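You operate a simulated robot arm through the tools that you are given. There is no shell and no other tool. Be economical: measure what you need, move in short steps, check, and stop when the job is done.

You are at the controls of a simulated robot arm. One attempt, no reset.

Task
Push the orange bin into the yellow outline and wipe both wet patches.
Fine: one patch is under the bin; use the green sponge and put it back; pull the yellow lever open and turn the teal clamp plate's dial to off.

It is judged by the outcome, as a careful person would: the job done as asked, and still so three seconds after it is handed in. It fails if anything else is knocked over, pushed out of place, dropped, spilled or broken.

Robot
A 6-joint arm with a two-finger parallel gripper, fixed in place. Base frame: the origin is at the foot of the arm, x ahead of it, y to its left, z up; the work surface is at about z = 0.82. Readings come in m, degrees, newtons and seconds.
With the tool pointing down near the work surface it reaches from about 0.24 to 0.64 m from the base axis. Its first joint turns from -66.0 to 66.0 degrees. Payload 2.7 kg.
Tool frame: the origin (TCP) lies between the finger pads and is the grasp point; the fingertips stand 0.023 m ahead of it; z points along the fingers, y is the line along which they close. The gripper opens to 0.094 m. The fingers are 0.038 m wide and 0.01 m thick; the gripper's body (0.054 by 0.096 m) begins 0.039 m behind the TCP.
Orientation is that of the tool frame in the base frame, as a unit quaternion [w, x, y, z]. With the fingers straight down and closing along the base's y, the tool's x points along the base's -x, its y along +y and its z along -z.

Tools
- The arm moves only by the tool send_rows. Its argument "targets" is a list of rows, each an object (a shift or turn left out is 0, a gripper value left out holds the last) with "dp": the shift along the tool's x, y, z in m, a list of three; "rotation": the turn, a rotation vector about the tool's x, y, z in degrees, a list of three; "fingers": the finger opening in m, from 0 to 0.094. In form: [{"dp": [dx, dy, dz], "rotation": [wx, wy, wz], "fingers": fingers}, ...]. A call has 1 to 12 rows; each row shifts and turns the commanded pose from where the row before left it, along the tool's axes as they then stand. Rows are played at 5 a second. More than 0.05 m and 8.6 degrees between two rows, or a gripper value outside its range, and nothing of the call is played. A pose out of reach is approached as far as the arm can. The call stops where the force on the tool passes 40 N (or 10 N more than at its start, if that is more) or the arm is blocked; 0.2 s more then pass. The fingers move at their own pace (about 0.045 m/s each) and stop on an object; they squeeze with about 27 N. The grip force told is the motor's: it shows also when the fingers shut on nothing. Time passes only in rows, and 0.2 s behind the last, so rows that do not move let the fingers close. It gives the time, the measured TCP pose, the force on the tool (base axes), the opening and the grip force at its end, in the units of the frame above (readings bear some noise).
- Cameras (640 x 400 px; columns grow to the right, rows downward): "scene" is fixed at [0.0512, -0.4228, 1.4169]; the picture's right is [0.94, -0.35, 0.00], its down [-0.20, -0.52, -0.83] and it looks along [0.29, 0.78, -0.55] (base axes); focal length 348 px, centre (320, 200). "wrist" rides on the gripper at [0.086, 0.016, -0.074] in the tool frame; the picture's right is [-0.18, 0.98, 0.00], its down [-0.58, -0.11, -0.81] and it looks along [-0.79, -0.15, 0.59] (tool axes); focal length 243 px, centre (320, 200). There is no depth. A picture from a camera that has moved, and an enlarged one, comes with that camera's place and axes in the base frame and with its lens. The place of the scene camera against the robot may be out by one fixed shift of up to 0.018 m in any direction.
- grab_frame(camera): a new picture of that camera. It takes no simulated time.
- close_up(camera, box): a new picture of the part [left, top, right, bottom] of that camera's present view, enlarged. It takes no simulated time.
- finish_job(): hands the job in; it is judged then, once.

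Work in short steps. Places have to be worked out from the pictures, the camera data and where the tool is seen: move nearer, look again, correct. Check each grasp and each placing, and mend what went wrong. You have 120 turns and 64 pictures in all, those below and enlarged ones among them. Open the gripper and draw the arm clear of the work before you hand the job in, unless the task says otherwise; then end with one line.

The tools are called after "Call:" as a command line: name --argument value ..., lists and objects as JSON in quotes. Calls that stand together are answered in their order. send_rows: Moves the arm, as the interface text tells. Its arguments: {"type":"object","properties":{"targets":{"type":"array"}},"required":["targets"]} The other tools are called the same way: grab_frame (camera) takes a picture; close_up (camera, box) takes an enlarged picture of a part of a camera's view; finish_job () hands the job in.

At the start:

```text
time_s: 0.0
eef_pos: [0.3546, 0.1774, 1.179]
orientation: [0.0, -0.002, 1.0, 0.0]
ft_force: [0.2, 0.3, 0.9]
grip_width: 0.094
grip_force: 0.0
```

scene: 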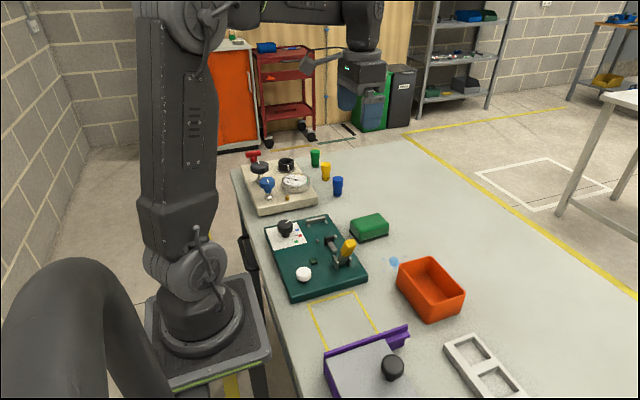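
wrist: 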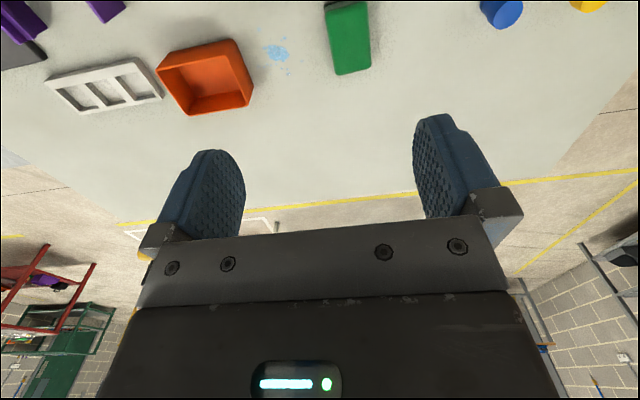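

The scene shows a teal plate with a dial, a yellow lever, a sponge and a bin. I'll enlarge the work areas first.

Call:
close_up --camera "scene" --box '[230, 200, 410, 312]'

Call:
close_up --camera "scene" --box '[290, 220, 550, 400]'

Call:
close_up --camera "scene" --box '[230, 140, 360, 222]'

```text
3.56 times, centred on (320, 256) of scene
camera zoom: at [0.0512, -0.4228, 1.4169], right [0.94, -0.35, 0.0], down [-0.2, -0.52, -0.83], along [0.29, 0.78, -0.55], focal length 1239 px, centre (320, 1)
```

zoom: 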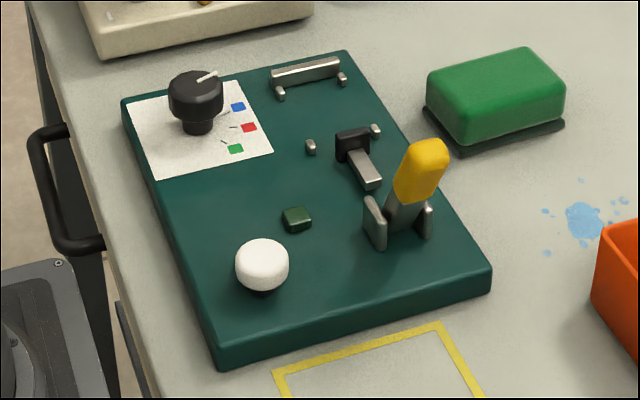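

```text
2.22 times, centred on (420, 310) of scene
camera zoom: at [0.0512, -0.4228, 1.4169], right [0.94, -0.35, 0.0], down [-0.2, -0.52, -0.83], along [0.29, 0.78, -0.55], focal length 774 px, centre (98, -44)
```

zoom: 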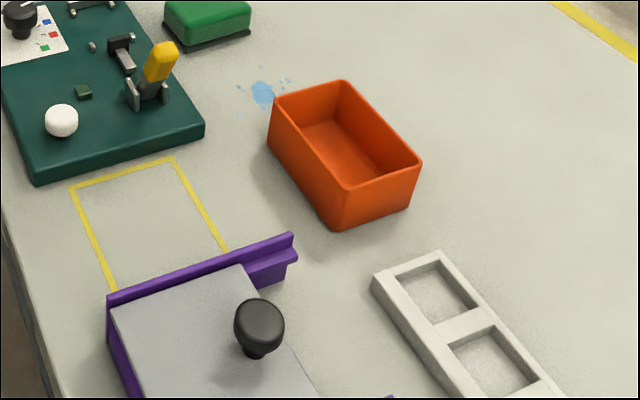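

```text
4.88 times, centred on (295, 181) of scene
camera zoom: at [0.0512, -0.4228, 1.4169], right [0.94, -0.35, 0.0], down [-0.2, -0.52, -0.83], along [0.29, 0.78, -0.55], focal length 1699 px, centre (442, 293)
```

zoom: 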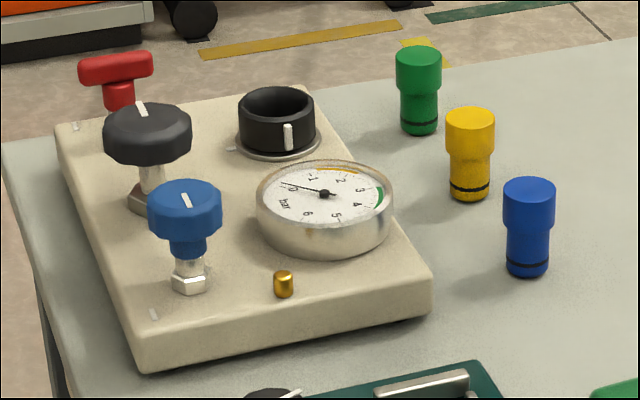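

The bin is about x 0.41–0.49, y −0.08–0.03. The outline is about x 0.20–0.31, y 0.05 to about −0.06. The dial is near (0.21, 0.26) and the lever near (0.31, 0.11). I'll move back and turn the wrist so its camera looks along +y at the plate.

Call:
send_rows --targets '[{"dp": [0.014, -0.038, 0.012]}, {"dp": [0.014, -0.038, 0.012]}, {"dp": [0.014, -0.038, 0.012]}, {"dp": [0.014, -0.038, 0.012]}, {"dp": [0.014, -0.038, 0.012]}, {"dp": [0.014, -0.038, 0.012]}]'

Call:
send_rows --targets '[{"rotation": [0, 0, -8.2]}, {"rotation": [0, 0, -8.2]}, {"rotation": [0, 0, -8.2]}, {"rotation": [0, 0, -8.2]}, {"rotation": [0, 0, -8.2]}, {"rotation": [0, 0, -8.2]}, {"rotation": [0, 0, -8.2]}, {"rotation": [0, 0, -8.2]}, {"rotation": [0, 0, -8.2]}, {"rotation": [0, 0, -8.2]}, {"rotation": [0, 0, -8]}]'

Call:
grab_frame --camera "wrist"

```text
time_s: 1.4
eef_pos: [0.2684, -0.0505, 1.1053]
orientation: [0.0, -0.002, 1.0, 0.0]
ft_force: [-1.4, 0.6, -0.1]
grip_width: 0.0939
grip_force: 0.1
```

```text
time_s: 3.8
eef_pos: [0.2709, -0.0498, 1.1075]
orientation: [0.0, 0.709, -0.705, 0.0]
ft_force: [-0.1, 0.4, 0.2]
grip_width: 0.0942
grip_force: 0.1
```

```text
58 pictures are left
camera wrist: at [0.2556, -0.1368, 1.1816], right [-0.98, 0.18, 0.0], down [0.11, 0.58, 0.81], along [0.14, 0.79, -0.59], focal length 243 px, centre (320, 200)
```

wrist: 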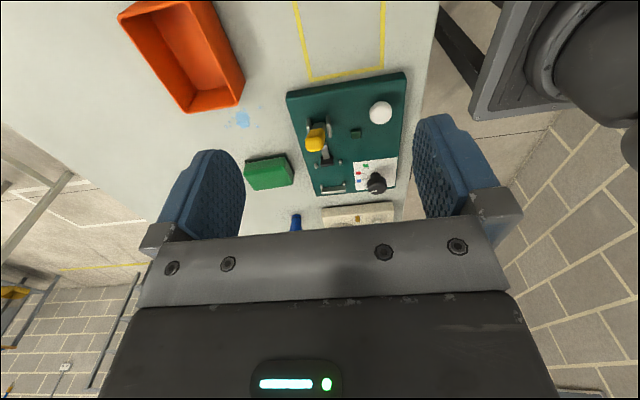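

The view is upside-down but useful. I'll enlarge the plate.

Call:
close_up --camera "wrist" --box '[280, 65, 420, 205]'

Call:
close_up --camera "wrist" --box '[100, 0, 440, 210]'

```text
2.86 times, centred on (350, 135) of wrist
camera zoom: at [0.2556, -0.1368, 1.1816], right [-0.98, 0.18, 0.0], down [0.11, 0.58, 0.81], along [0.14, 0.79, -0.59], focal length 693 px, centre (234, 386)
```

zoom: 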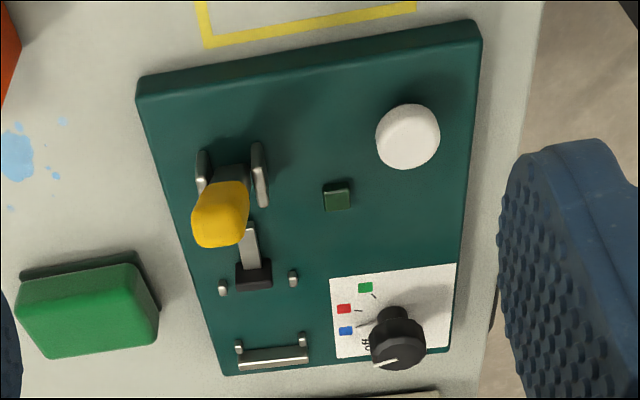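

```text
1.88 times, centred on (270, 105) of wrist
camera zoom: at [0.2556, -0.1368, 1.1816], right [-0.98, 0.18, 0.0], down [0.11, 0.58, 0.81], along [0.14, 0.79, -0.59], focal length 457 px, centre (414, 379)
```

zoom: 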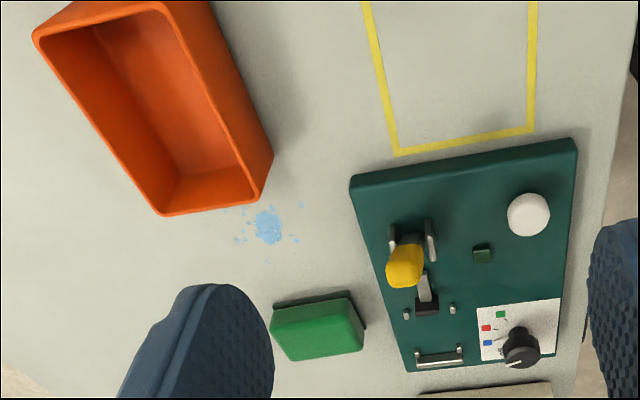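

There is an "off" legend beside the dial. I'll bring the camera nearly overhead to read the marks.

Call:
send_rows --targets '[{"dp": [-0.036, 0.007, 0.0125]}, {"dp": [-0.036, 0.007, 0.0125]}, {"dp": [-0.036, 0.007, 0.0125]}, {"dp": [-0.036, 0.007, 0.0125]}, {"dp": [-0.036, 0.007, 0.0125]}, {"dp": [-0.036, 0.007, 0.0125]}, {"dp": [-0.036, 0.007, 0.0125]}, {"dp": [-0.036, 0.007, 0.0125]}]'

Call:
close_up --camera "wrist" --box '[200, 0, 440, 150]'

```text
time_s: 5.6
eef_pos: [0.2145, 0.2393, 1.006]
orientation: [0.001, 0.708, -0.707, 0.0]
ft_force: [0.0, -0.5, -0.6]
grip_width: 0.0936
grip_force: 0.2
```

```text
2.67 times, centred on (320, 75) of wrist
camera zoom: at [0.198, 0.1525, 1.0808], right [-0.98, 0.18, 0.0], down [0.11, 0.58, 0.81], along [0.15, 0.79, -0.59], focal length 647 px, centre (320, 533)
```

zoom: 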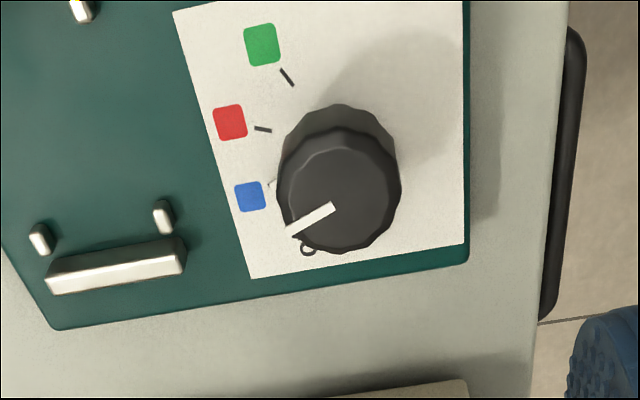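

The pointer seems to sit between blue and "off", and the "off" mark is partly hidden. I'll shift further over and tilt the camera to look straight down.

Call:
send_rows --targets '[{"dp": [-0.04, 0, -0.02]}, {"dp": [-0.04, 0, -0.02]}, {"rotation": [0, 8, 0]}, {"rotation": [0, 8, 0]}, {"rotation": [0, 8, 0]}]'

Call:
close_up --camera "wrist" --box '[200, 0, 440, 150]'

```text
time_s: 6.8
eef_pos: [0.2399, 0.305, 1.0465]
orientation: [0.147, 0.693, -0.69, 0.149]
ft_force: [0.7, -0.1, -0.6]
grip_width: 0.0939
grip_force: 0.1
out of reach, approached as far as the arm can: row 3, 4, 5
```

```text
2.67 times, centred on (320, 75) of wrist
camera zoom: at [0.2237, 0.2564, 1.1504], right [-0.98, 0.17, -0.08], down [0.11, 0.86, 0.5], along [0.15, 0.48, -0.86], focal length 647 px, centre (320, 533)
```

zoom: 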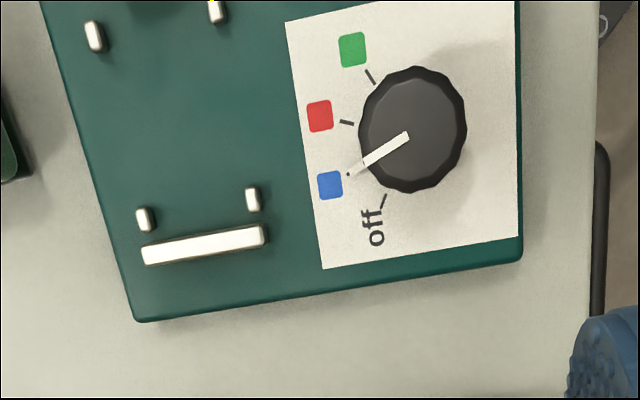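

The legend is clear: the pointer is on blue, and "off" lies about 39° counter-clockwise from above. The knob is at about (0.210, 0.251), Ø≈0.038. I'll untilt, set the opening to 0.06 and pre-rotate 20°.

Call:
send_rows --targets '[{"rotation": [0, -8, 0], "fingers": 0.062}, {"rotation": [0, -8, 0]}, {"rotation": [0, -8, 0]}, {"rotation": [0, 0, 7]}, {"rotation": [0, 0, 7]}, {"rotation": [0, 0, 6]}]'

```text
time_s: 8.2
eef_pos: [0.2394, 0.3055, 1.0463]
orientation: [0.0, -0.574, 0.819, -0.001]
ft_force: [0.1, 0.4, 0.8]
grip_width: 0.0619
grip_force: 0.0
```

Now I'll move over the knob at z≈0.93.

Call:
send_rows --targets '[{"dp": [0.0306, 0.0045, 0.0]}, {"dp": [0.0307, 0.0045, 0.0]}, {"dp": [0, 0, 0.04]}, {"dp": [0, 0, 0.04]}, {"dp": [0, 0, 0.03]}]'

Call:
grab_frame --camera "wrist"

Call:
close_up --camera "scene" --box '[230, 160, 390, 260]'

```text
time_s: 9.4
eef_pos: [0.2117, 0.2499, 0.935]
orientation: [0.0, -0.576, 0.818, 0.0]
ft_force: [-0.8, 0.5, -0.2]
grip_width: 0.0622
grip_force: 0.0
```

```text
53 pictures are left
camera wrist: at [0.167, 0.1746, 1.0091], right [-0.86, 0.51, 0.0], down [0.3, 0.51, 0.81], along [0.41, 0.7, -0.59], focal length 243 px, centre (320, 200)
```

wrist: 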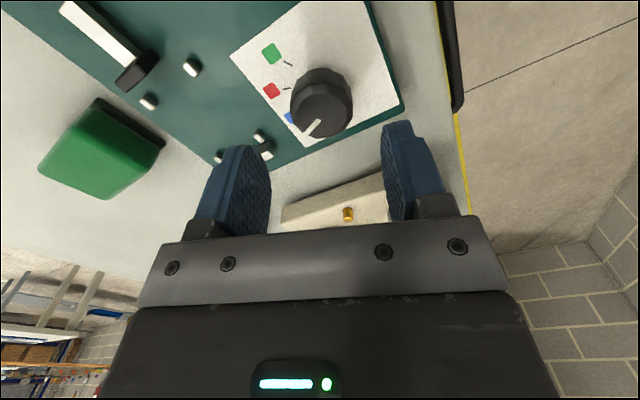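

```text
4.00 times, centred on (310, 210) of scene
camera zoom: at [0.0511, -0.4229, 1.4169], right [0.94, -0.35, 0.0], down [-0.2, -0.52, -0.83], along [0.29, 0.78, -0.55], focal length 1393 px, centre (360, 160)
```

zoom: 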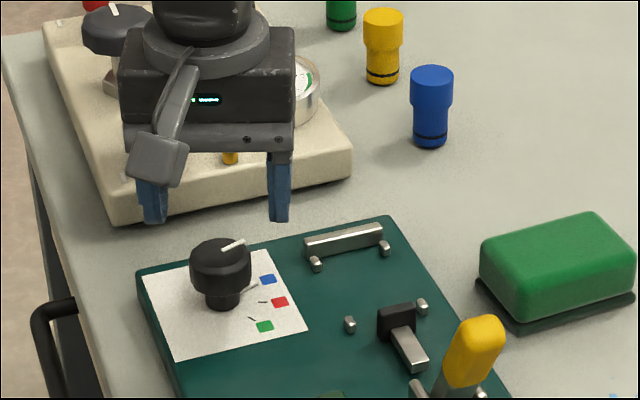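

The knob is centred between the fingers. I'll descend so the pads straddle the cap, with tips just above the plate, then close.

Call:
send_rows --targets '[{"dp": [0, 0, 0.03]}, {"dp": [0, 0, 0.02]}, {"dp": [0, 0, 0.012]}, {}]'

Call:
close_up --camera "scene" --box '[230, 160, 390, 260]'

```text
time_s: 10.4
eef_pos: [0.2092, 0.2493, 0.8747]
orientation: [0.0, -0.575, 0.818, 0.0]
ft_force: [-0.6, 0.0, -0.2]
grip_width: 0.0622
grip_force: 0.1
```

```text
4.00 times, centred on (310, 210) of scene
camera zoom: at [0.0512, -0.4228, 1.4169], right [0.94, -0.35, 0.0], down [-0.2, -0.52, -0.83], along [0.29, 0.78, -0.55], focal length 1393 px, centre (360, 160)
```

zoom: 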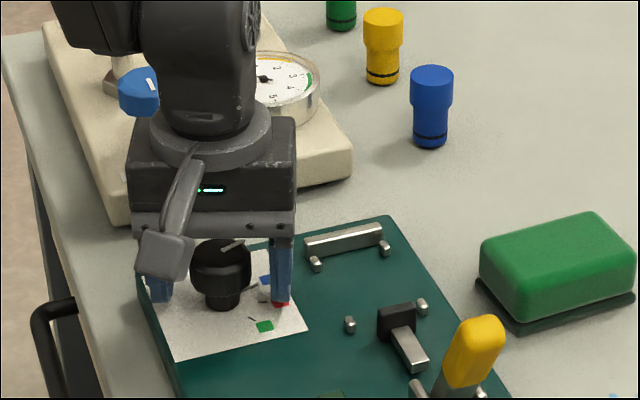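

The fingers straddle the cap. Closing.

Call:
send_rows --targets '[{"fingers": 0.03}, {"fingers": 0.03}, {"fingers": 0.03}, {"fingers": 0.03}]'

```text
time_s: 11.4
eef_pos: [0.2097, 0.2498, 0.8729]
orientation: [0.0, -0.575, 0.818, 0.0]
ft_force: [-3.8, 2.3, -3.9]
grip_width: 0.0376
grip_force: 45.0
```

Gripped at 0.0376 m. Turning 39° counter-clockwise from above, which is negative about tool z.

Call:
send_rows --targets '[{"rotation": [0, 0, -6.5]}, {"rotation": [0, 0, -6.5]}, {"rotation": [0, 0, -6.5]}, {"rotation": [0, 0, -6.5]}, {"rotation": [0, 0, -6.5]}, {"rotation": [0, 0, -6.5]}, {}]'

Call:
close_up --camera "wrist" --box '[220, 0, 420, 150]'

```text
time_s: 13.0
eef_pos: [0.2098, 0.2497, 0.8744]
orientation: [0.001, 0.815, -0.579, 0.001]
ft_force: [4.1, 3.8, -34.4]
grip_width: 0.0374
grip_force: 44.7
```

```text
2.67 times, centred on (320, 75) of wrist
camera zoom: at [0.2235, 0.1633, 0.9496], right [-0.99, -0.15, 0.0], down [-0.09, 0.59, 0.81], along [-0.12, 0.8, -0.59], focal length 647 px, centre (320, 533)
```

zoom: 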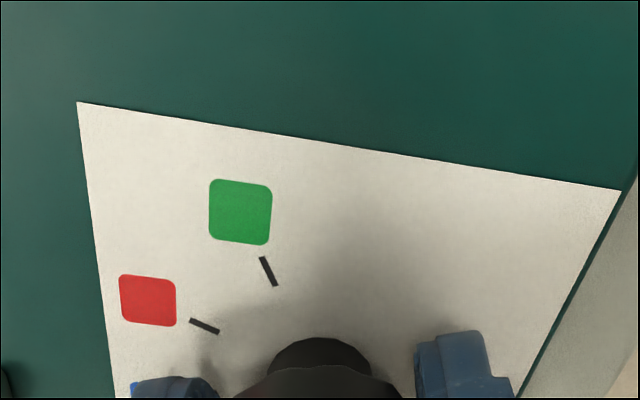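

A z-force has built up, so I'll release, rise and check the pointer.

Call:
send_rows --targets '[{"fingers": 0.062}, {"fingers": 0.062}, {"fingers": 0.062}, {"dp": [0, 0, -0.03]}, {"dp": [0, 0, -0.04]}, {"dp": [0, 0, -0.04]}]'

Call:
close_up --camera "wrist" --box '[220, 0, 420, 150]'

Call:
close_up --camera "scene" --box '[250, 200, 350, 262]'

```text
time_s: 14.4
eef_pos: [0.2108, 0.2485, 0.9845]
orientation: [0.0, 0.815, -0.579, 0.0]
ft_force: [-0.3, -0.1, 0.3]
grip_width: 0.062
grip_force: 0.0
```

```text
2.67 times, centred on (320, 75) of wrist
camera zoom: at [0.2241, 0.1619, 1.0595], right [-0.99, -0.15, 0.0], down [-0.09, 0.59, 0.81], along [-0.12, 0.8, -0.59], focal length 647 px, centre (320, 533)
```

zoom: 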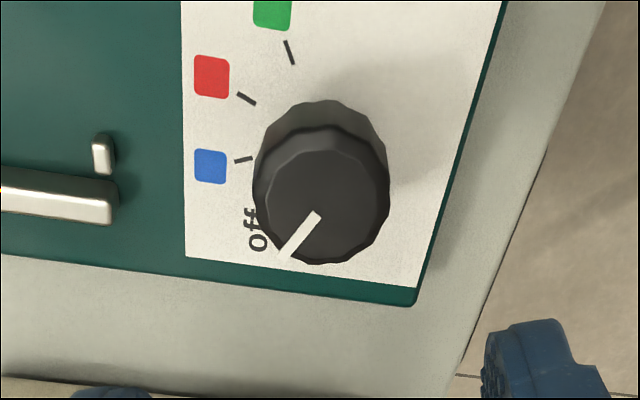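

```text
6.40 times, centred on (300, 231) of scene
camera zoom: at [0.0512, -0.4228, 1.4169], right [0.94, -0.35, 0.0], down [-0.2, -0.52, -0.83], along [0.29, 0.78, -0.55], focal length 2229 px, centre (448, 2)
```

zoom: 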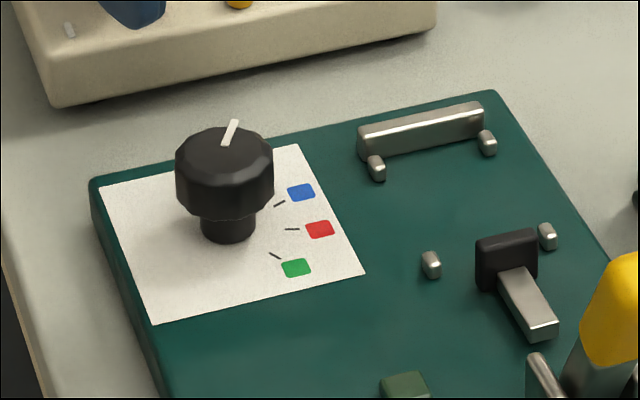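

I'll verify from nearly overhead, as before.

Call:
send_rows --targets '[{"dp": [-0.038, -0.013, -0.03]}, {"dp": [-0.038, -0.013, -0.03]}, {"rotation": [0, 8, 0]}, {"rotation": [0, 8, 0]}, {"rotation": [0, 8, 0]}]'

Call:
close_up --camera "wrist" --box '[220, 0, 420, 150]'

```text
refused: row 1 steps farther than a row can; nothing moved
```

```text
2.67 times, centred on (320, 75) of wrist
camera zoom: at [0.2241, 0.1619, 1.0595], right [-0.99, -0.15, 0.0], down [-0.09, 0.59, 0.81], along [-0.12, 0.8, -0.59], focal length 647 px, centre (320, 533)
```

zoom: 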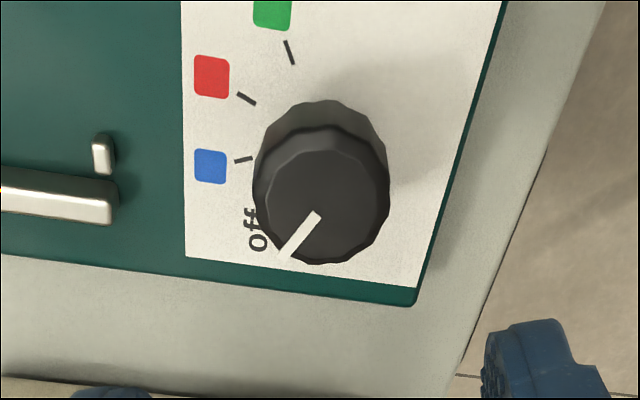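

The step was too big, so I'll split it.

Call:
send_rows --targets '[{"dp": [-0.026, -0.009, -0.02]}, {"dp": [-0.026, -0.009, -0.02]}, {"dp": [-0.024, -0.008, -0.02]}, {"rotation": [0, 8, 0]}, {"rotation": [0, 8, 0]}, {"rotation": [0, 8, 0]}]'

Call:
close_up --camera "wrist" --box '[220, 0, 420, 150]'

```text
time_s: 15.8
eef_pos: [0.2598, 0.3052, 1.0453]
orientation: [0.122, 0.797, -0.567, 0.169]
ft_force: [-0.1, 0.5, -0.5]
grip_width: 0.0619
grip_force: 0.1
out of reach, approached as far as the arm can: row 3, 4, 5, 6
```

```text
2.67 times, centred on (320, 75) of wrist
camera zoom: at [0.26, 0.2543, 1.1495], right [-0.98, -0.16, -0.07], down [-0.18, 0.85, 0.5], along [-0.02, 0.5, -0.86], focal length 647 px, centre (320, 533)
```

zoom: 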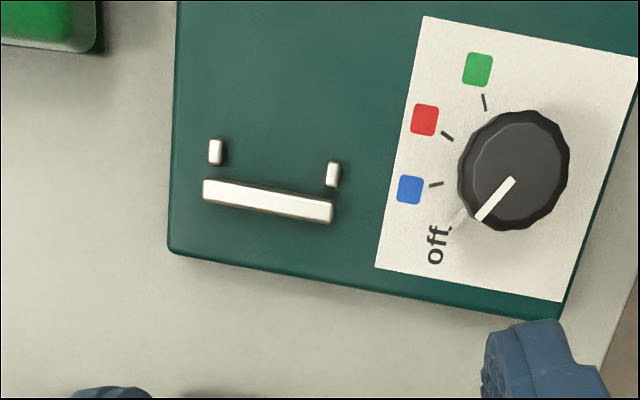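

The pointer's line meets the "off" tick, so the dial is done. Next I'll untilt and turn the wrist back so the camera looks along +x at the lever.

Call:
send_rows --targets '[{"rotation": [0, -8, 0]}, {"rotation": [0, -8, 0]}, {"rotation": [0, -8, 0]}, {"rotation": [0, 0, 8.5]}, {"rotation": [0, 0, 8.5]}, {"rotation": [0, 0, 8.5]}, {"rotation": [0, 0, 8.5]}, {"rotation": [0, 0, 8.5]}, {"rotation": [0, 0, 8.5]}, {"rotation": [0, 0, 8.5]}, {"rotation": [0, 0, 8.5]}, {"rotation": [0, 0, 8.5]}]'

Call:
send_rows --targets '[{"rotation": [0, 0, 8.5]}, {"rotation": [0, 0, 8.5]}, {"rotation": [0, 0, 8.5]}, {"rotation": [0, 0, 7]}]'

```text
time_s: 18.4
eef_pos: [0.2581, 0.306, 1.0449]
orientation: [0.0, -0.28, 0.96, -0.001]
ft_force: [0.3, -0.4, 0.8]
grip_width: 0.062
grip_force: 0.0
```

```text
time_s: 19.4
eef_pos: [0.259, 0.3053, 1.0463]
orientation: [0.001, 0.0, 1.0, 0.0]
ft_force: [-0.8, 0.0, 0.0]
grip_width: 0.0619
grip_force: 0.1
```

Now I'll move to (0.26, 0.10, 1.02) to view the lever from the side.

Call:
send_rows --targets '[{"dp": [0, -0.045, 0]}, {"dp": [0, -0.045, 0]}, {"dp": [0, -0.045, 0]}, {"dp": [0, -0.045, 0]}, {"dp": [0, -0.015, 0.02]}]'

Call:
grab_frame --camera "wrist"

```text
time_s: 20.6
eef_pos: [0.2598, 0.1119, 1.0251]
orientation: [-0.001, -0.001, 1.0, -0.001]
ft_force: [-0.2, -1.1, 0.1]
grip_width: 0.0622
grip_force: 0.1
```

```text
45 pictures are left
camera wrist: at [0.1737, 0.1274, 1.0995], right [0.18, 0.98, 0.0], down [0.58, -0.11, 0.81], along [0.79, -0.15, -0.59], focal length 243 px, centre (320, 200)
```

wrist: 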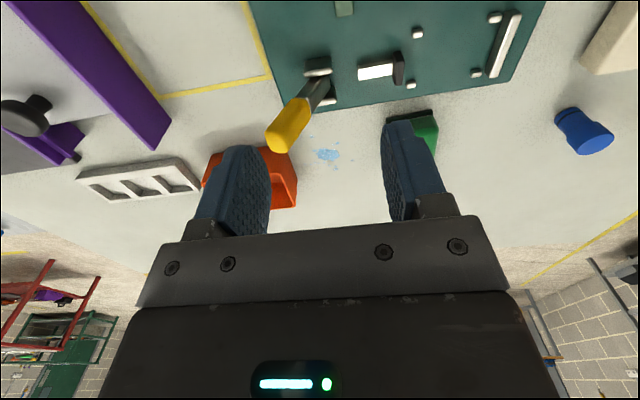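

The handle tip is at about (0.30, 0.07, 0.94), leaning towards −y. The pivot is near (0.30, 0.107, 0.855) and the clamp arm points +y. Pulling the handle further to −y lifts the arm, so that is open. I'll close the fingers and come down on the +y side of the handle.

Call:
send_rows --targets '[{"dp": [-0.02, 0.016, 0], "fingers": 0.0}, {"dp": [-0.021, 0.016, 0]}, {}, {"dp": [0, 0, 0.03]}, {"dp": [0, 0, 0.03]}, {"dp": [0, 0, 0.03]}, {"dp": [0, 0, 0.01]}]'

Call:
close_up --camera "scene" --box '[260, 190, 420, 290]'

```text
time_s: 22.2
eef_pos: [0.301, 0.1426, 0.925]
orientation: [0.0, -0.001, 1.0, 0.0]
ft_force: [0.0, -0.1, 1.0]
grip_width: 0.0
grip_force: 26.6
```

```text
4.00 times, centred on (340, 240) of scene
camera zoom: at [0.0512, -0.4228, 1.4169], right [0.94, -0.35, 0.0], down [-0.2, -0.52, -0.83], along [0.29, 0.78, -0.55], focal length 1393 px, centre (240, 40)
```

zoom: 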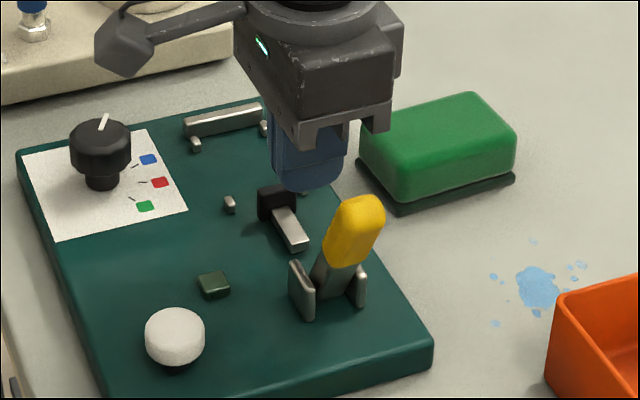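

The fingers are behind the handle and the sponge is clear. Now I'll push towards −y in small steps.

Call:
send_rows --targets '[{"dp": [0, -0.025, 0]}, {"dp": [0, -0.012, 0]}, {"dp": [0, -0.012, 0]}, {"dp": [0, -0.012, 0]}, {"dp": [0, -0.012, 0]}]'

Call:
close_up --camera "scene" --box '[260, 190, 420, 290]'

```text
time_s: 23.0
eef_pos: [0.3008, 0.1036, 0.9249]
orientation: [0.003, 0.0, 1.0, 0.007]
ft_force: [-2.6, 10.8, -0.6]
grip_width: 0.0
grip_force: 26.5
stopped in row 3: the force on the tool passed its limit (the readings are from after the stop); the commanded pose is now the measured one
```

```text
4.00 times, centred on (340, 240) of scene
camera zoom: at [0.0511, -0.4225, 1.417], right [0.94, -0.35, 0.0], down [-0.2, -0.52, -0.83], along [0.29, 0.78, -0.56], focal length 1393 px, centre (240, 40)
```

zoom: 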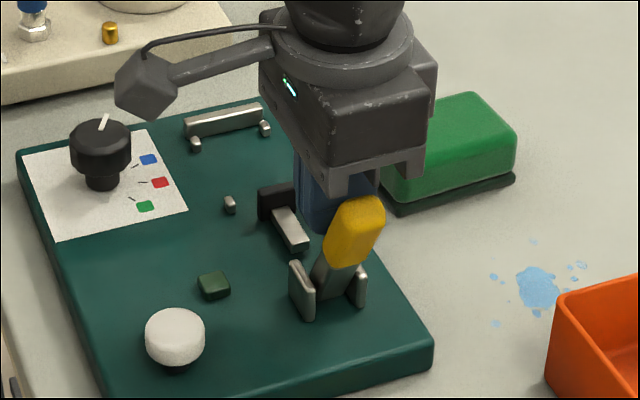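

The force limit tripped and the handle hasn't moved noticeably. I'll back off, raise the contact nearer the handle tip for leverage and push slower.

Call:
send_rows --targets '[{"dp": [0, 0.006, 0]}, {"dp": [0, 0, -0.014]}, {"dp": [0, -0.004, 0]}, {"dp": [0, -0.003, 0]}, {"dp": [0, -0.003, 0]}, {"dp": [0, -0.003, 0]}, {"dp": [0, -0.003, 0]}, {"dp": [0, -0.003, 0]}, {"dp": [0, -0.003, 0]}, {"dp": [0, -0.003, 0]}, {"dp": [0, -0.003, 0]}]'

```text
time_s: 24.6
eef_pos: [0.3013, 0.0965, 0.9389]
orientation: [0.004, 0.0, 1.0, 0.008]
ft_force: [-2.0, 11.4, -0.3]
grip_width: 0.0
grip_force: 27.0
stopped in row 8: the force on the tool passed its limit (the readings are from after the stop); the commanded pose is now the measured one
```

The handle holds firm at about 40 N in this direction. I'll back off and look closely at the mechanism before forcing anything.

Call:
send_rows --targets '[{"dp": [0, 0.02, 0]}, {"dp": [0, 0.0, -0.04]}, {"dp": [0.03, 0.0, -0.03]}, {"dp": [0.02, 0.03, -0.02]}]'

Call:
close_up --camera "wrist" --box '[200, 0, 440, 150]'

Call:
close_up --camera "scene" --box '[310, 222, 374, 262]'

```text
time_s: 25.6
eef_pos: [0.2501, 0.1428, 1.0304]
orientation: [0.003, 0.001, 1.0, 0.008]
ft_force: [0.0, 0.3, 0.5]
grip_width: 0.0
grip_force: 26.6
```

```text
2.67 times, centred on (320, 75) of wrist
camera zoom: at [0.164, 0.1582, 1.1052], right [0.18, 0.98, 0.02], down [0.58, -0.12, 0.81], along [0.8, -0.14, -0.59], focal length 647 px, centre (320, 533)
```

zoom: 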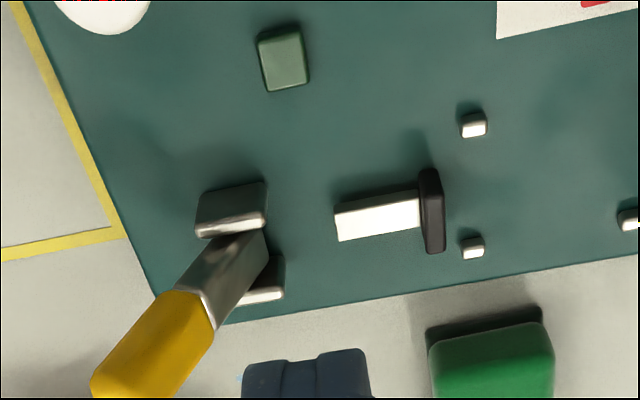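

```text
10.00 times, centred on (342, 242) of scene
camera zoom: at [0.0511, -0.4229, 1.4169], right [0.94, -0.35, 0.0], down [-0.2, -0.52, -0.83], along [0.29, 0.78, -0.55], focal length 3484 px, centre (100, -220)
```

zoom: 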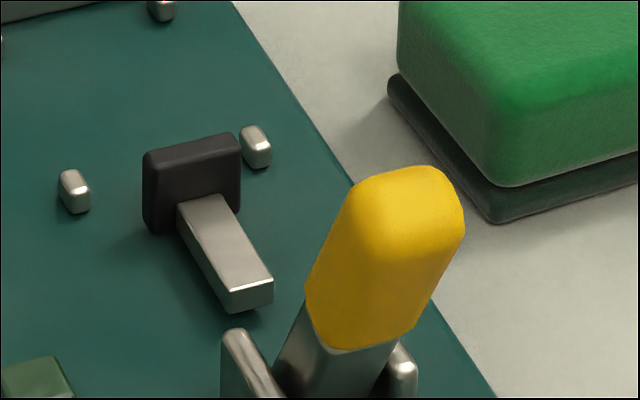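

It looks like a push-type clamp: a plunger with a pad and a handle that already sits at its −y end. The opening direction is then likely +y. I'll go to the −y side and test gently.

Call:
send_rows --targets '[{"dp": [-0.025, -0.04, 0]}, {"dp": [-0.025, -0.04, 0]}, {"dp": [0, -0.04, 0]}, {"dp": [0, 0, 0.035]}, {"dp": [0, 0, 0.035]}, {"dp": [0, 0, 0.022]}, {}]'

Call:
send_rows --targets '[{"dp": [0, 0.012, 0]}, {"dp": [0, 0.008, 0]}, {"dp": [0, 0.005, 0]}, {"dp": [0, 0.005, 0]}, {"dp": [0, 0.005, 0]}, {"dp": [0, 0.005, 0]}, {"dp": [0, 0.005, 0]}, {"dp": [0, 0.005, 0]}]'

Call:
close_up --camera "scene" --box '[260, 190, 420, 290]'

```text
time_s: 27.2
eef_pos: [0.3015, 0.0246, 0.9362]
orientation: [0.003, 0.0, 1.0, 0.009]
ft_force: [0.3, -0.9, 0.2]
grip_width: 0.0
grip_force: 27.1
```

```text
time_s: 29.0
eef_pos: [0.3007, 0.0758, 0.938]
orientation: [0.003, 0.0, 1.0, 0.008]
ft_force: [0.6, 0.2, -0.2]
grip_width: 0.0
grip_force: 26.9
```

```text
4.00 times, centred on (340, 240) of scene
camera zoom: at [0.0511, -0.4228, 1.4169], right [0.94, -0.35, 0.0], down [-0.2, -0.52, -0.83], along [0.29, 0.78, -0.55], focal length 1393 px, centre (240, 40)
```

zoom: 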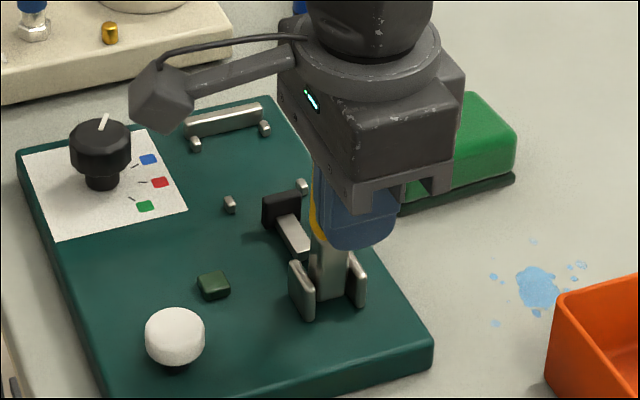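

The handle moves easily this way and the plunger pad is retracting, so this is the open direction. I'll keep pushing.

Call:
send_rows --targets '[{"dp": [0, 0.006, 0]}, {"dp": [0, 0.006, 0.001]}, {"dp": [0, 0.006, 0.001]}, {"dp": [0, 0.006, 0.002]}, {"dp": [0, 0.006, 0.002]}, {"dp": [0, 0.006, 0.003]}, {"dp": [0, 0.006, 0.003]}, {"dp": [0, 0.006, 0.003]}]'

Call:
close_up --camera "scene" --box '[260, 190, 420, 290]'

```text
time_s: 30.4
eef_pos: [0.3005, 0.1075, 0.9317]
orientation: [0.002, 0.0, 1.0, 0.005]
ft_force: [-2.1, -11.2, 10.6]
grip_width: 0.0003
grip_force: 27.3
stopped in row 7: the force on the tool passed its limit (the readings are from after the stop); the commanded pose is now the measured one
```

```text
4.00 times, centred on (340, 240) of scene
camera zoom: at [0.051, -0.4231, 1.4168], right [0.94, -0.35, 0.0], down [-0.2, -0.52, -0.83], along [0.29, 0.78, -0.55], focal length 1393 px, centre (240, 40)
```

zoom: 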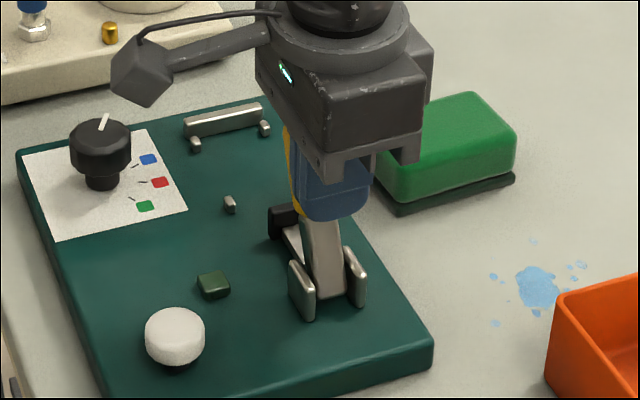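

It has reached a firm stop on the +y side with the plunger retracted. I'll back off, rise and check that it stays open.

Call:
send_rows --targets '[{"dp": [0, -0.02, 0]}, {"dp": [0, -0.03, -0.01]}, {"dp": [0, -0.02, -0.04]}, {"dp": [0, 0, -0.04]}]'

Call:
close_up --camera "scene" --box '[260, 190, 420, 290]'

Call:
grab_frame --camera "wrist"

```text
time_s: 31.4
eef_pos: [0.2996, 0.0368, 1.021]
orientation: [0.002, 0.0, 1.0, 0.006]
ft_force: [-0.5, -0.2, 0.6]
grip_width: 0.0
grip_force: 27.3
```

```text
4.00 times, centred on (340, 240) of scene
camera zoom: at [0.0511, -0.4228, 1.4169], right [0.94, -0.35, 0.0], down [-0.2, -0.52, -0.83], along [0.29, 0.78, -0.55], focal length 1393 px, centre (240, 40)
```

zoom: 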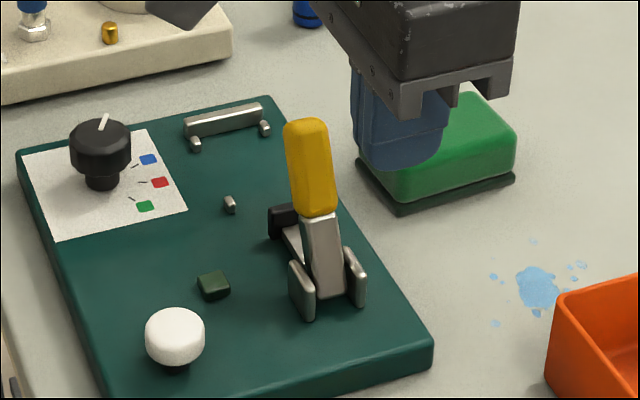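

```text
37 pictures are left
camera wrist: at [0.213, 0.0519, 1.0955], right [0.18, 0.98, 0.01], down [0.58, -0.12, 0.81], along [0.8, -0.14, -0.59], focal length 243 px, centre (320, 200)
```

wrist: 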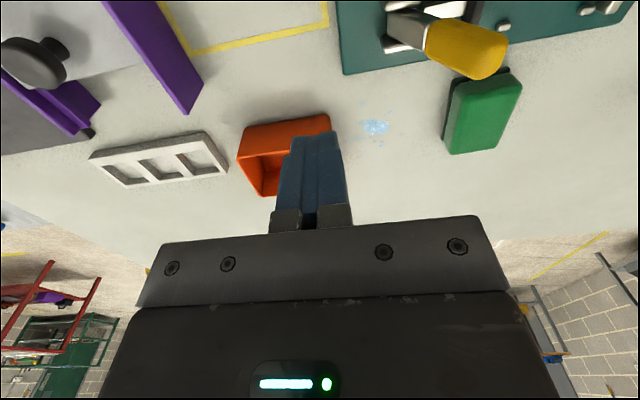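

It holds. I'll push once more, purely in +y, to confirm it is really at its stop.

Call:
send_rows --targets '[{"dp": [0, 0, 0.04]}, {"dp": [0, 0, 0.045]}, {"dp": [0, 0.03, 0]}, {"dp": [0, 0.025, 0]}, {"dp": [0, 0.008, 0]}, {"dp": [0, 0.004, 0]}, {"dp": [0, 0.003, 0]}, {"dp": [0, 0.003, 0]}, {"dp": [0, 0.003, 0]}, {"dp": [0, 0.003, 0]}, {"dp": [0, 0.003, 0]}, {"dp": [0, 0.003, 0]}]'

```text
time_s: 33.4
eef_pos: [0.3011, 0.1108, 0.9369]
orientation: [0.002, -0.001, 1.0, 0.002]
ft_force: [-0.4, -11.7, 8.3]
grip_width: 0.0
grip_force: 26.9
stopped in row 9: the force on the tool passed its limit (the readings are from after the stop); the commanded pose is now the measured one
```

The stop is consistent, so the lever is fully open. Next I'll retreat and look at the bin and outline from near y = −0.03.

Call:
send_rows --targets '[{"dp": [0, -0.03, 0]}, {"dp": [0, -0.045, 0]}, {"dp": [0, -0.03, -0.04]}, {"dp": [0, -0.035, -0.035]}, {"dp": [0.02, 0, -0.03]}, {"dp": [0.02, 0, -0.02]}]'

Call:
grab_frame --camera "wrist"

```text
time_s: 34.8
eef_pos: [0.2615, -0.0313, 1.059]
orientation: [0.002, 0.0, 1.0, 0.002]
ft_force: [-0.7, -0.5, -0.3]
grip_width: 0.0002
grip_force: 27.2
```

```text
36 pictures are left
camera wrist: at [0.1746, -0.0145, 1.1334], right [0.18, 0.98, 0.01], down [0.58, -0.11, 0.81], along [0.79, -0.14, -0.59], focal length 243 px, centre (320, 200)
```

wrist: 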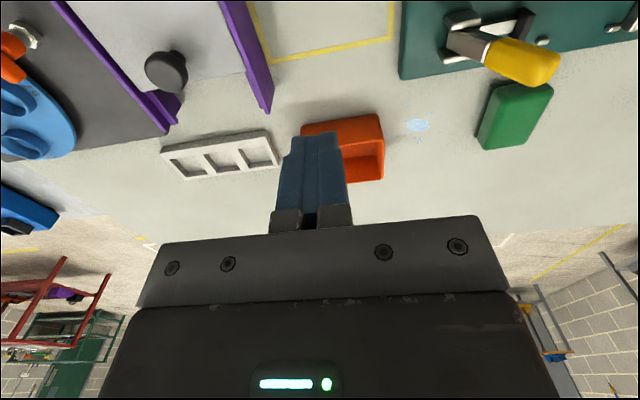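

The outline spans x 0.193–0.302 and y −0.10–0.046, with its centre near (0.248, −0.027). The bin bottom spans x 0.40–0.485 with centre y ≈ −0.025, so a straight −x push of about 0.19 is right. I'll go past the bin with fingers at 0.07 for a stable two-point push.

Call:
send_rows --targets '[{"dp": [-0.045, 0, 0], "fingers": 0.07}, {"dp": [-0.045, 0, 0]}, {"dp": [-0.045, 0, 0]}, {"dp": [-0.045, 0.002, 0]}, {"dp": [-0.045, 0.002, 0]}, {"dp": [-0.047, 0, 0]}]'

Call:
send_rows --targets '[{"dp": [0, 0, 0.045]}, {"dp": [0, 0, 0.045]}, {"dp": [0, 0, 0.045]}, {"dp": [0, 0, 0.03]}]'

Call:
close_up --camera "scene" --box '[340, 200, 540, 325]'

```text
time_s: 36.2
eef_pos: [0.5339, -0.025, 1.0598]
orientation: [0.001, 0.0, 1.0, 0.003]
ft_force: [-0.4, 0.0, -0.5]
grip_width: 0.0701
grip_force: 0.1
```

```text
time_s: 37.2
eef_pos: [0.5349, -0.0233, 0.8958]
orientation: [0.001, 0.0, 1.0, 0.002]
ft_force: [-0.6, 0.0, -0.9]
grip_width: 0.07
grip_force: 0.0
```

```text
3.20 times, centred on (440, 262) of scene
camera zoom: at [0.0512, -0.4228, 1.4169], right [0.94, -0.35, 0.0], down [-0.2, -0.52, -0.83], along [0.29, 0.78, -0.55], focal length 1115 px, centre (-64, 0)
```

zoom: 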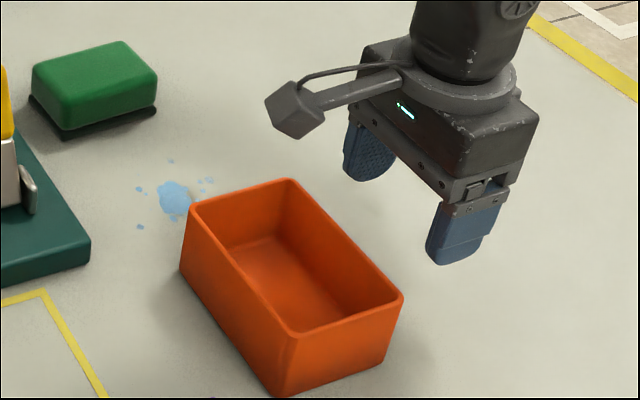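

Clear behind the bin. I'll lower to z≈0.86 and begin pushing in −x.

Call:
send_rows --targets '[{"dp": [0, 0, 0.036]}, {"dp": [0.012, -0.002, 0]}, {"dp": [0.01, 0, 0]}, {"dp": [0.012, 0, 0]}, {"dp": [0.015, 0, 0]}, {"dp": [0.015, 0, 0]}, {"dp": [0.015, 0, 0]}, {"dp": [0.015, 0, 0]}]'

Call:
grab_frame --camera "scene"

```text
time_s: 39.0
eef_pos: [0.4389, -0.0259, 0.8593]
orientation: [0.002, 0.0, 1.0, 0.002]
ft_force: [0.4, 0.0, -0.5]
grip_width: 0.0702
grip_force: 0.1
```

```text
34 pictures are left
```

scene: 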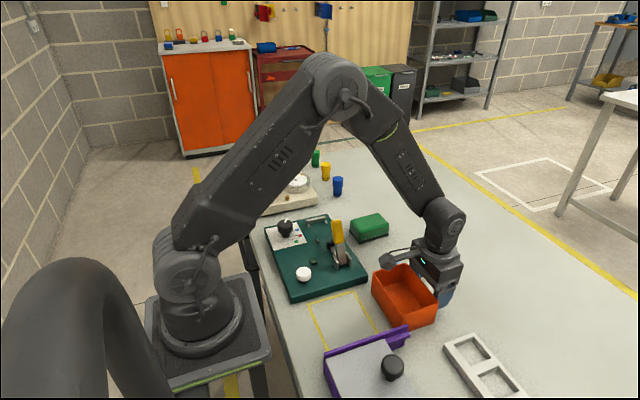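

The bin moves smoothly and stays square. I'll continue to TCP x≈0.335.

Call:
send_rows --targets '[{"dp": [0.015, 0, 0]}, {"dp": [0.015, 0, 0]}, {"dp": [0.015, 0, 0]}, {"dp": [0.015, 0, 0]}, {"dp": [0.015, 0, 0]}, {"dp": [0.015, 0, 0]}, {"dp": [0.012, 0, 0]}]'

Call:
close_up --camera "scene" --box '[270, 230, 510, 380]'

```text
time_s: 40.6
eef_pos: [0.3357, -0.0268, 0.8603]
orientation: [0.001, 0.0, 1.0, 0.003]
ft_force: [0.2, -0.4, -0.1]
grip_width: 0.0698
grip_force: 0.1
```

```text
2.67 times, centred on (390, 305) of scene
camera zoom: at [0.0512, -0.4228, 1.4169], right [0.94, -0.35, 0.0], down [-0.2, -0.52, -0.83], along [0.29, 0.78, -0.55], focal length 929 px, centre (133, -80)
```

zoom: 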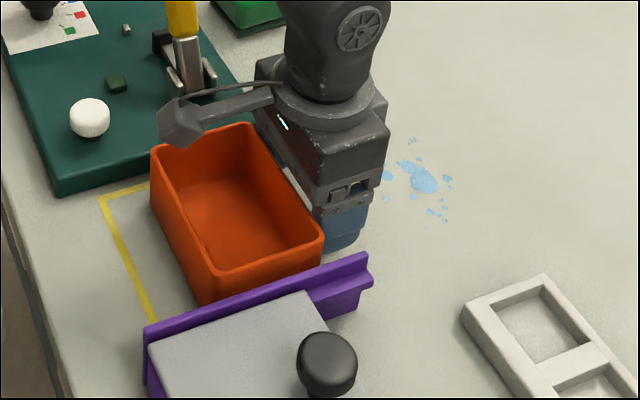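

The bin is nearly in, and the second patch shows near (0.455, −0.02). I'll push about 22 mm more.

Call:
send_rows --targets '[{"dp": [0.011, 0, 0]}, {"dp": [0.011, 0, 0]}, {}]'

Call:
close_up --camera "scene" --box '[270, 230, 510, 380]'

```text
time_s: 41.4
eef_pos: [0.3135, -0.0271, 0.86]
orientation: [0.001, 0.0, 1.0, 0.003]
ft_force: [1.3, 0.4, 0.2]
grip_width: 0.0701
grip_force: 0.0
```

```text
2.67 times, centred on (390, 305) of scene
camera zoom: at [0.0512, -0.4228, 1.4169], right [0.94, -0.35, 0.0], down [-0.2, -0.52, -0.83], along [0.29, 0.78, -0.55], focal length 929 px, centre (133, -80)
```

zoom: 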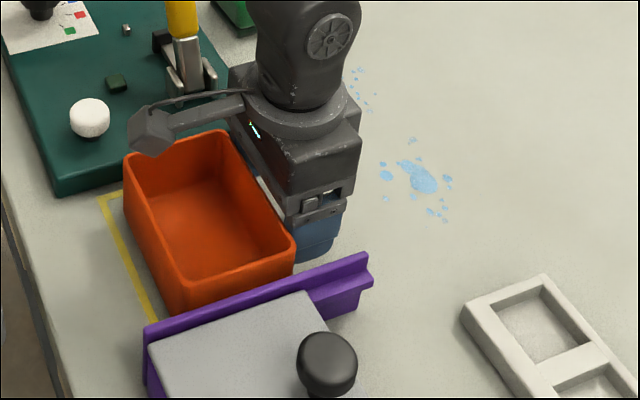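

I'll back off, rise and check the bin's placement from the wrist camera.

Call:
send_rows --targets '[{"dp": [-0.03, 0, 0]}, {"dp": [0, 0, -0.045]}, {"dp": [0, 0, -0.045]}, {"dp": [0, 0, -0.045]}, {"dp": [0, 0, -0.045]}, {"dp": [0.04, 0, -0.02]}, {"dp": [0.045, 0, 0]}]'

Call:
grab_frame --camera "wrist"

Call:
close_up --camera "scene" --box '[270, 230, 510, 380]'

```text
time_s: 43.0
eef_pos: [0.2551, -0.0266, 1.0624]
orientation: [0.002, -0.001, 1.0, 0.003]
ft_force: [0.0, 0.7, -0.3]
grip_width: 0.0702
grip_force: 0.1
```

```text
31 pictures are left
camera wrist: at [0.1704, -0.0111, 1.1367], right [0.18, 0.98, 0.01], down [0.58, -0.11, 0.81], along [0.79, -0.14, -0.59], focal length 243 px, centre (320, 200)
```

wrist: 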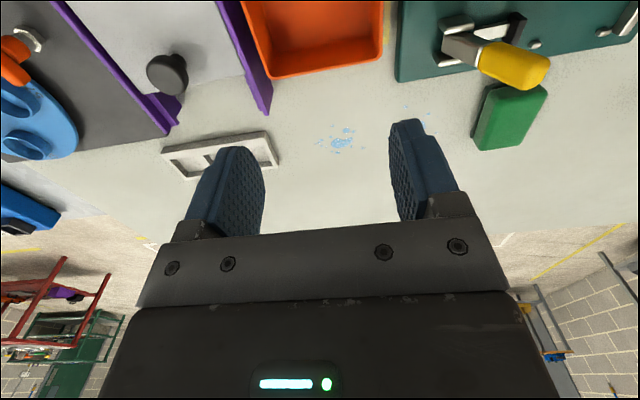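

```text
2.67 times, centred on (390, 305) of scene
camera zoom: at [0.0512, -0.4228, 1.4169], right [0.94, -0.35, 0.0], down [-0.2, -0.52, -0.83], along [0.29, 0.78, -0.55], focal length 929 px, centre (133, -80)
```

zoom: 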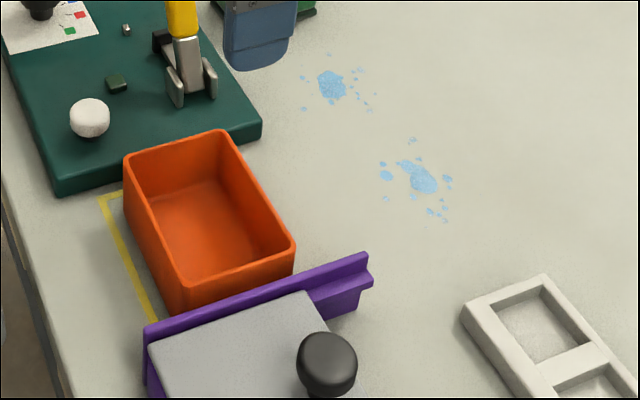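

The bin bottom sits at about x 0.21–0.29, y −0.08–0.033, inside the outline. Next is the sponge, so I'll move for a clear wrist view.

Call:
send_rows --targets '[{"dp": [0, 0.045, -0.01], "fingers": 0.094}, {"dp": [0, 0.045, -0.01]}, {"dp": [0, 0.045, 0]}, {"dp": [0, 0.045, 0]}, {"dp": [-0.02, 0.02, 0]}]'

Call:
grab_frame --camera "wrist"

Call:
close_up --camera "wrist" --box '[220, 30, 440, 170]'

```text
time_s: 44.2
eef_pos: [0.2782, 0.1736, 1.0814]
orientation: [0.002, 0.0, 1.0, 0.002]
ft_force: [-0.1, 0.5, -0.3]
grip_width: 0.094
grip_force: 0.0
```

```text
29 pictures are left
camera wrist: at [0.1919, 0.1898, 1.1553], right [0.18, 0.98, 0.01], down [0.58, -0.11, 0.81], along [0.8, -0.15, -0.59], focal length 243 px, centre (320, 200)
```

wrist: 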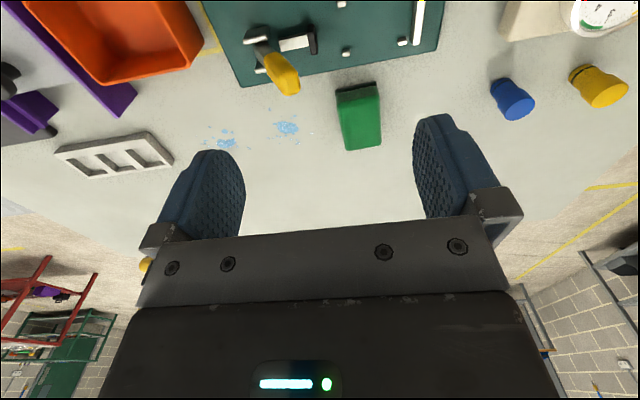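

```text
2.86 times, centred on (330, 100) of wrist
camera zoom: at [0.1919, 0.1898, 1.1553], right [0.18, 0.98, 0.01], down [0.58, -0.11, 0.81], along [0.8, -0.15, -0.59], focal length 693 px, centre (291, 486)
```

zoom: 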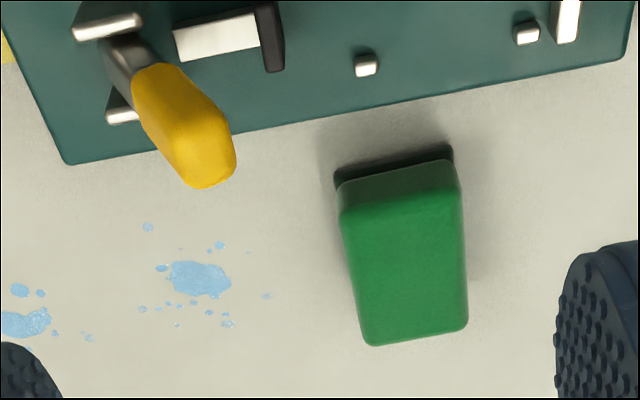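

The sponge spans about x 0.381–0.466 and y 0.18–0.235, top z≈0.86, yawed about 3.5°. The patches are near (0.434, 0.09) and (0.44, −0.02). I'll go above the sponge.

Call:
send_rows --targets '[{"dp": [-0.037, 0.008, 0], "rotation": [0, 0, -3.5]}, {"dp": [-0.037, 0.006, 0]}, {"dp": [-0.037, 0.006, 0]}, {"dp": [-0.034, 0.004, 0]}, {"dp": [0, 0, 0.045]}, {"dp": [0, 0, 0.045]}, {"dp": [0, 0, 0.045]}]'

Call:
grab_frame --camera "wrist"

Call:
close_up --camera "scene" --box '[320, 170, 480, 270]'

```text
time_s: 45.8
eef_pos: [0.4228, 0.2058, 0.9453]
orientation: [0.003, -0.031, 1.0, 0.003]
ft_force: [0.1, -0.3, -0.7]
grip_width: 0.094
grip_force: 0.0
```

```text
27 pictures are left
camera wrist: at [0.3357, 0.2158, 1.0201], right [0.12, 0.99, 0.01], down [0.58, -0.08, 0.81], along [0.8, -0.1, -0.59], focal length 243 px, centre (320, 200)
```

wrist: 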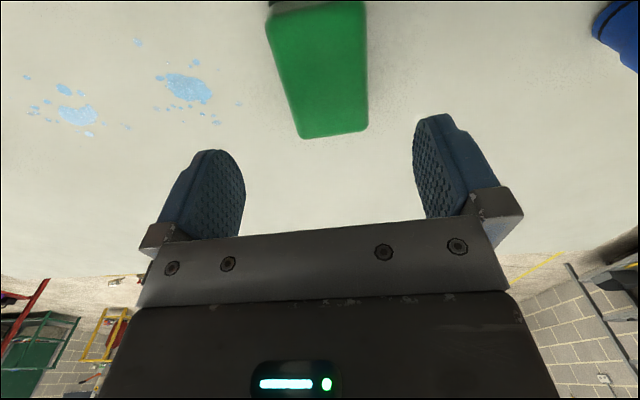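

```text
4.00 times, centred on (400, 220) of scene
camera zoom: at [0.0512, -0.4228, 1.4169], right [0.94, -0.35, 0.0], down [-0.2, -0.52, -0.83], along [0.29, 0.78, -0.55], focal length 1393 px, centre (0, 120)
```

zoom: 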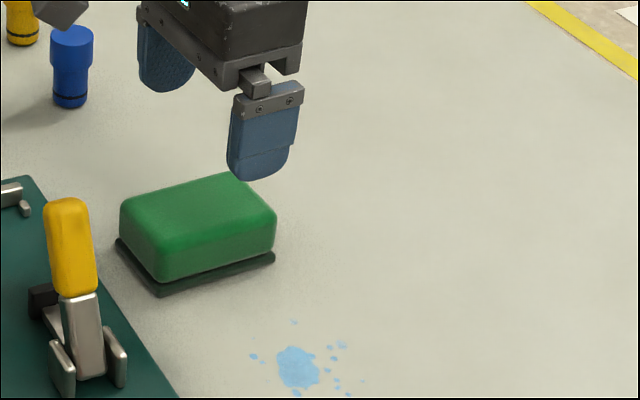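

Alignment is good, so I'll descend to z≈0.862 and grip the upper part of the sponge.

Call:
send_rows --targets '[{"dp": [0, 0.002, 0.035]}, {"dp": [0, 0, 0.03]}, {"dp": [0, 0, 0.018]}, {}, {"fingers": 0.03}, {"fingers": 0.03}, {"fingers": 0.03}, {"fingers": 0.03}, {"fingers": 0.03}]'

Call:
close_up --camera "scene" --box '[320, 170, 480, 270]'

```text
time_s: 47.8
eef_pos: [0.422, 0.2071, 0.8632]
orientation: [0.002, -0.031, 1.0, 0.002]
ft_force: [-0.4, 0.1, -0.3]
grip_width: 0.0588
grip_force: 27.1
```

```text
4.00 times, centred on (400, 220) of scene
camera zoom: at [0.0512, -0.4228, 1.4169], right [0.94, -0.35, 0.0], down [-0.2, -0.52, -0.83], along [0.29, 0.78, -0.55], focal length 1393 px, centre (0, 120)
```

zoom: 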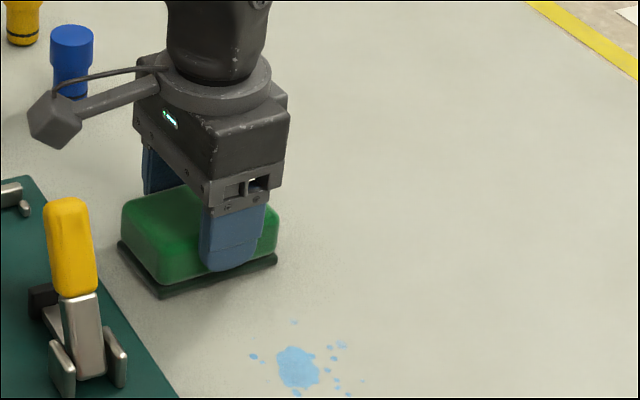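

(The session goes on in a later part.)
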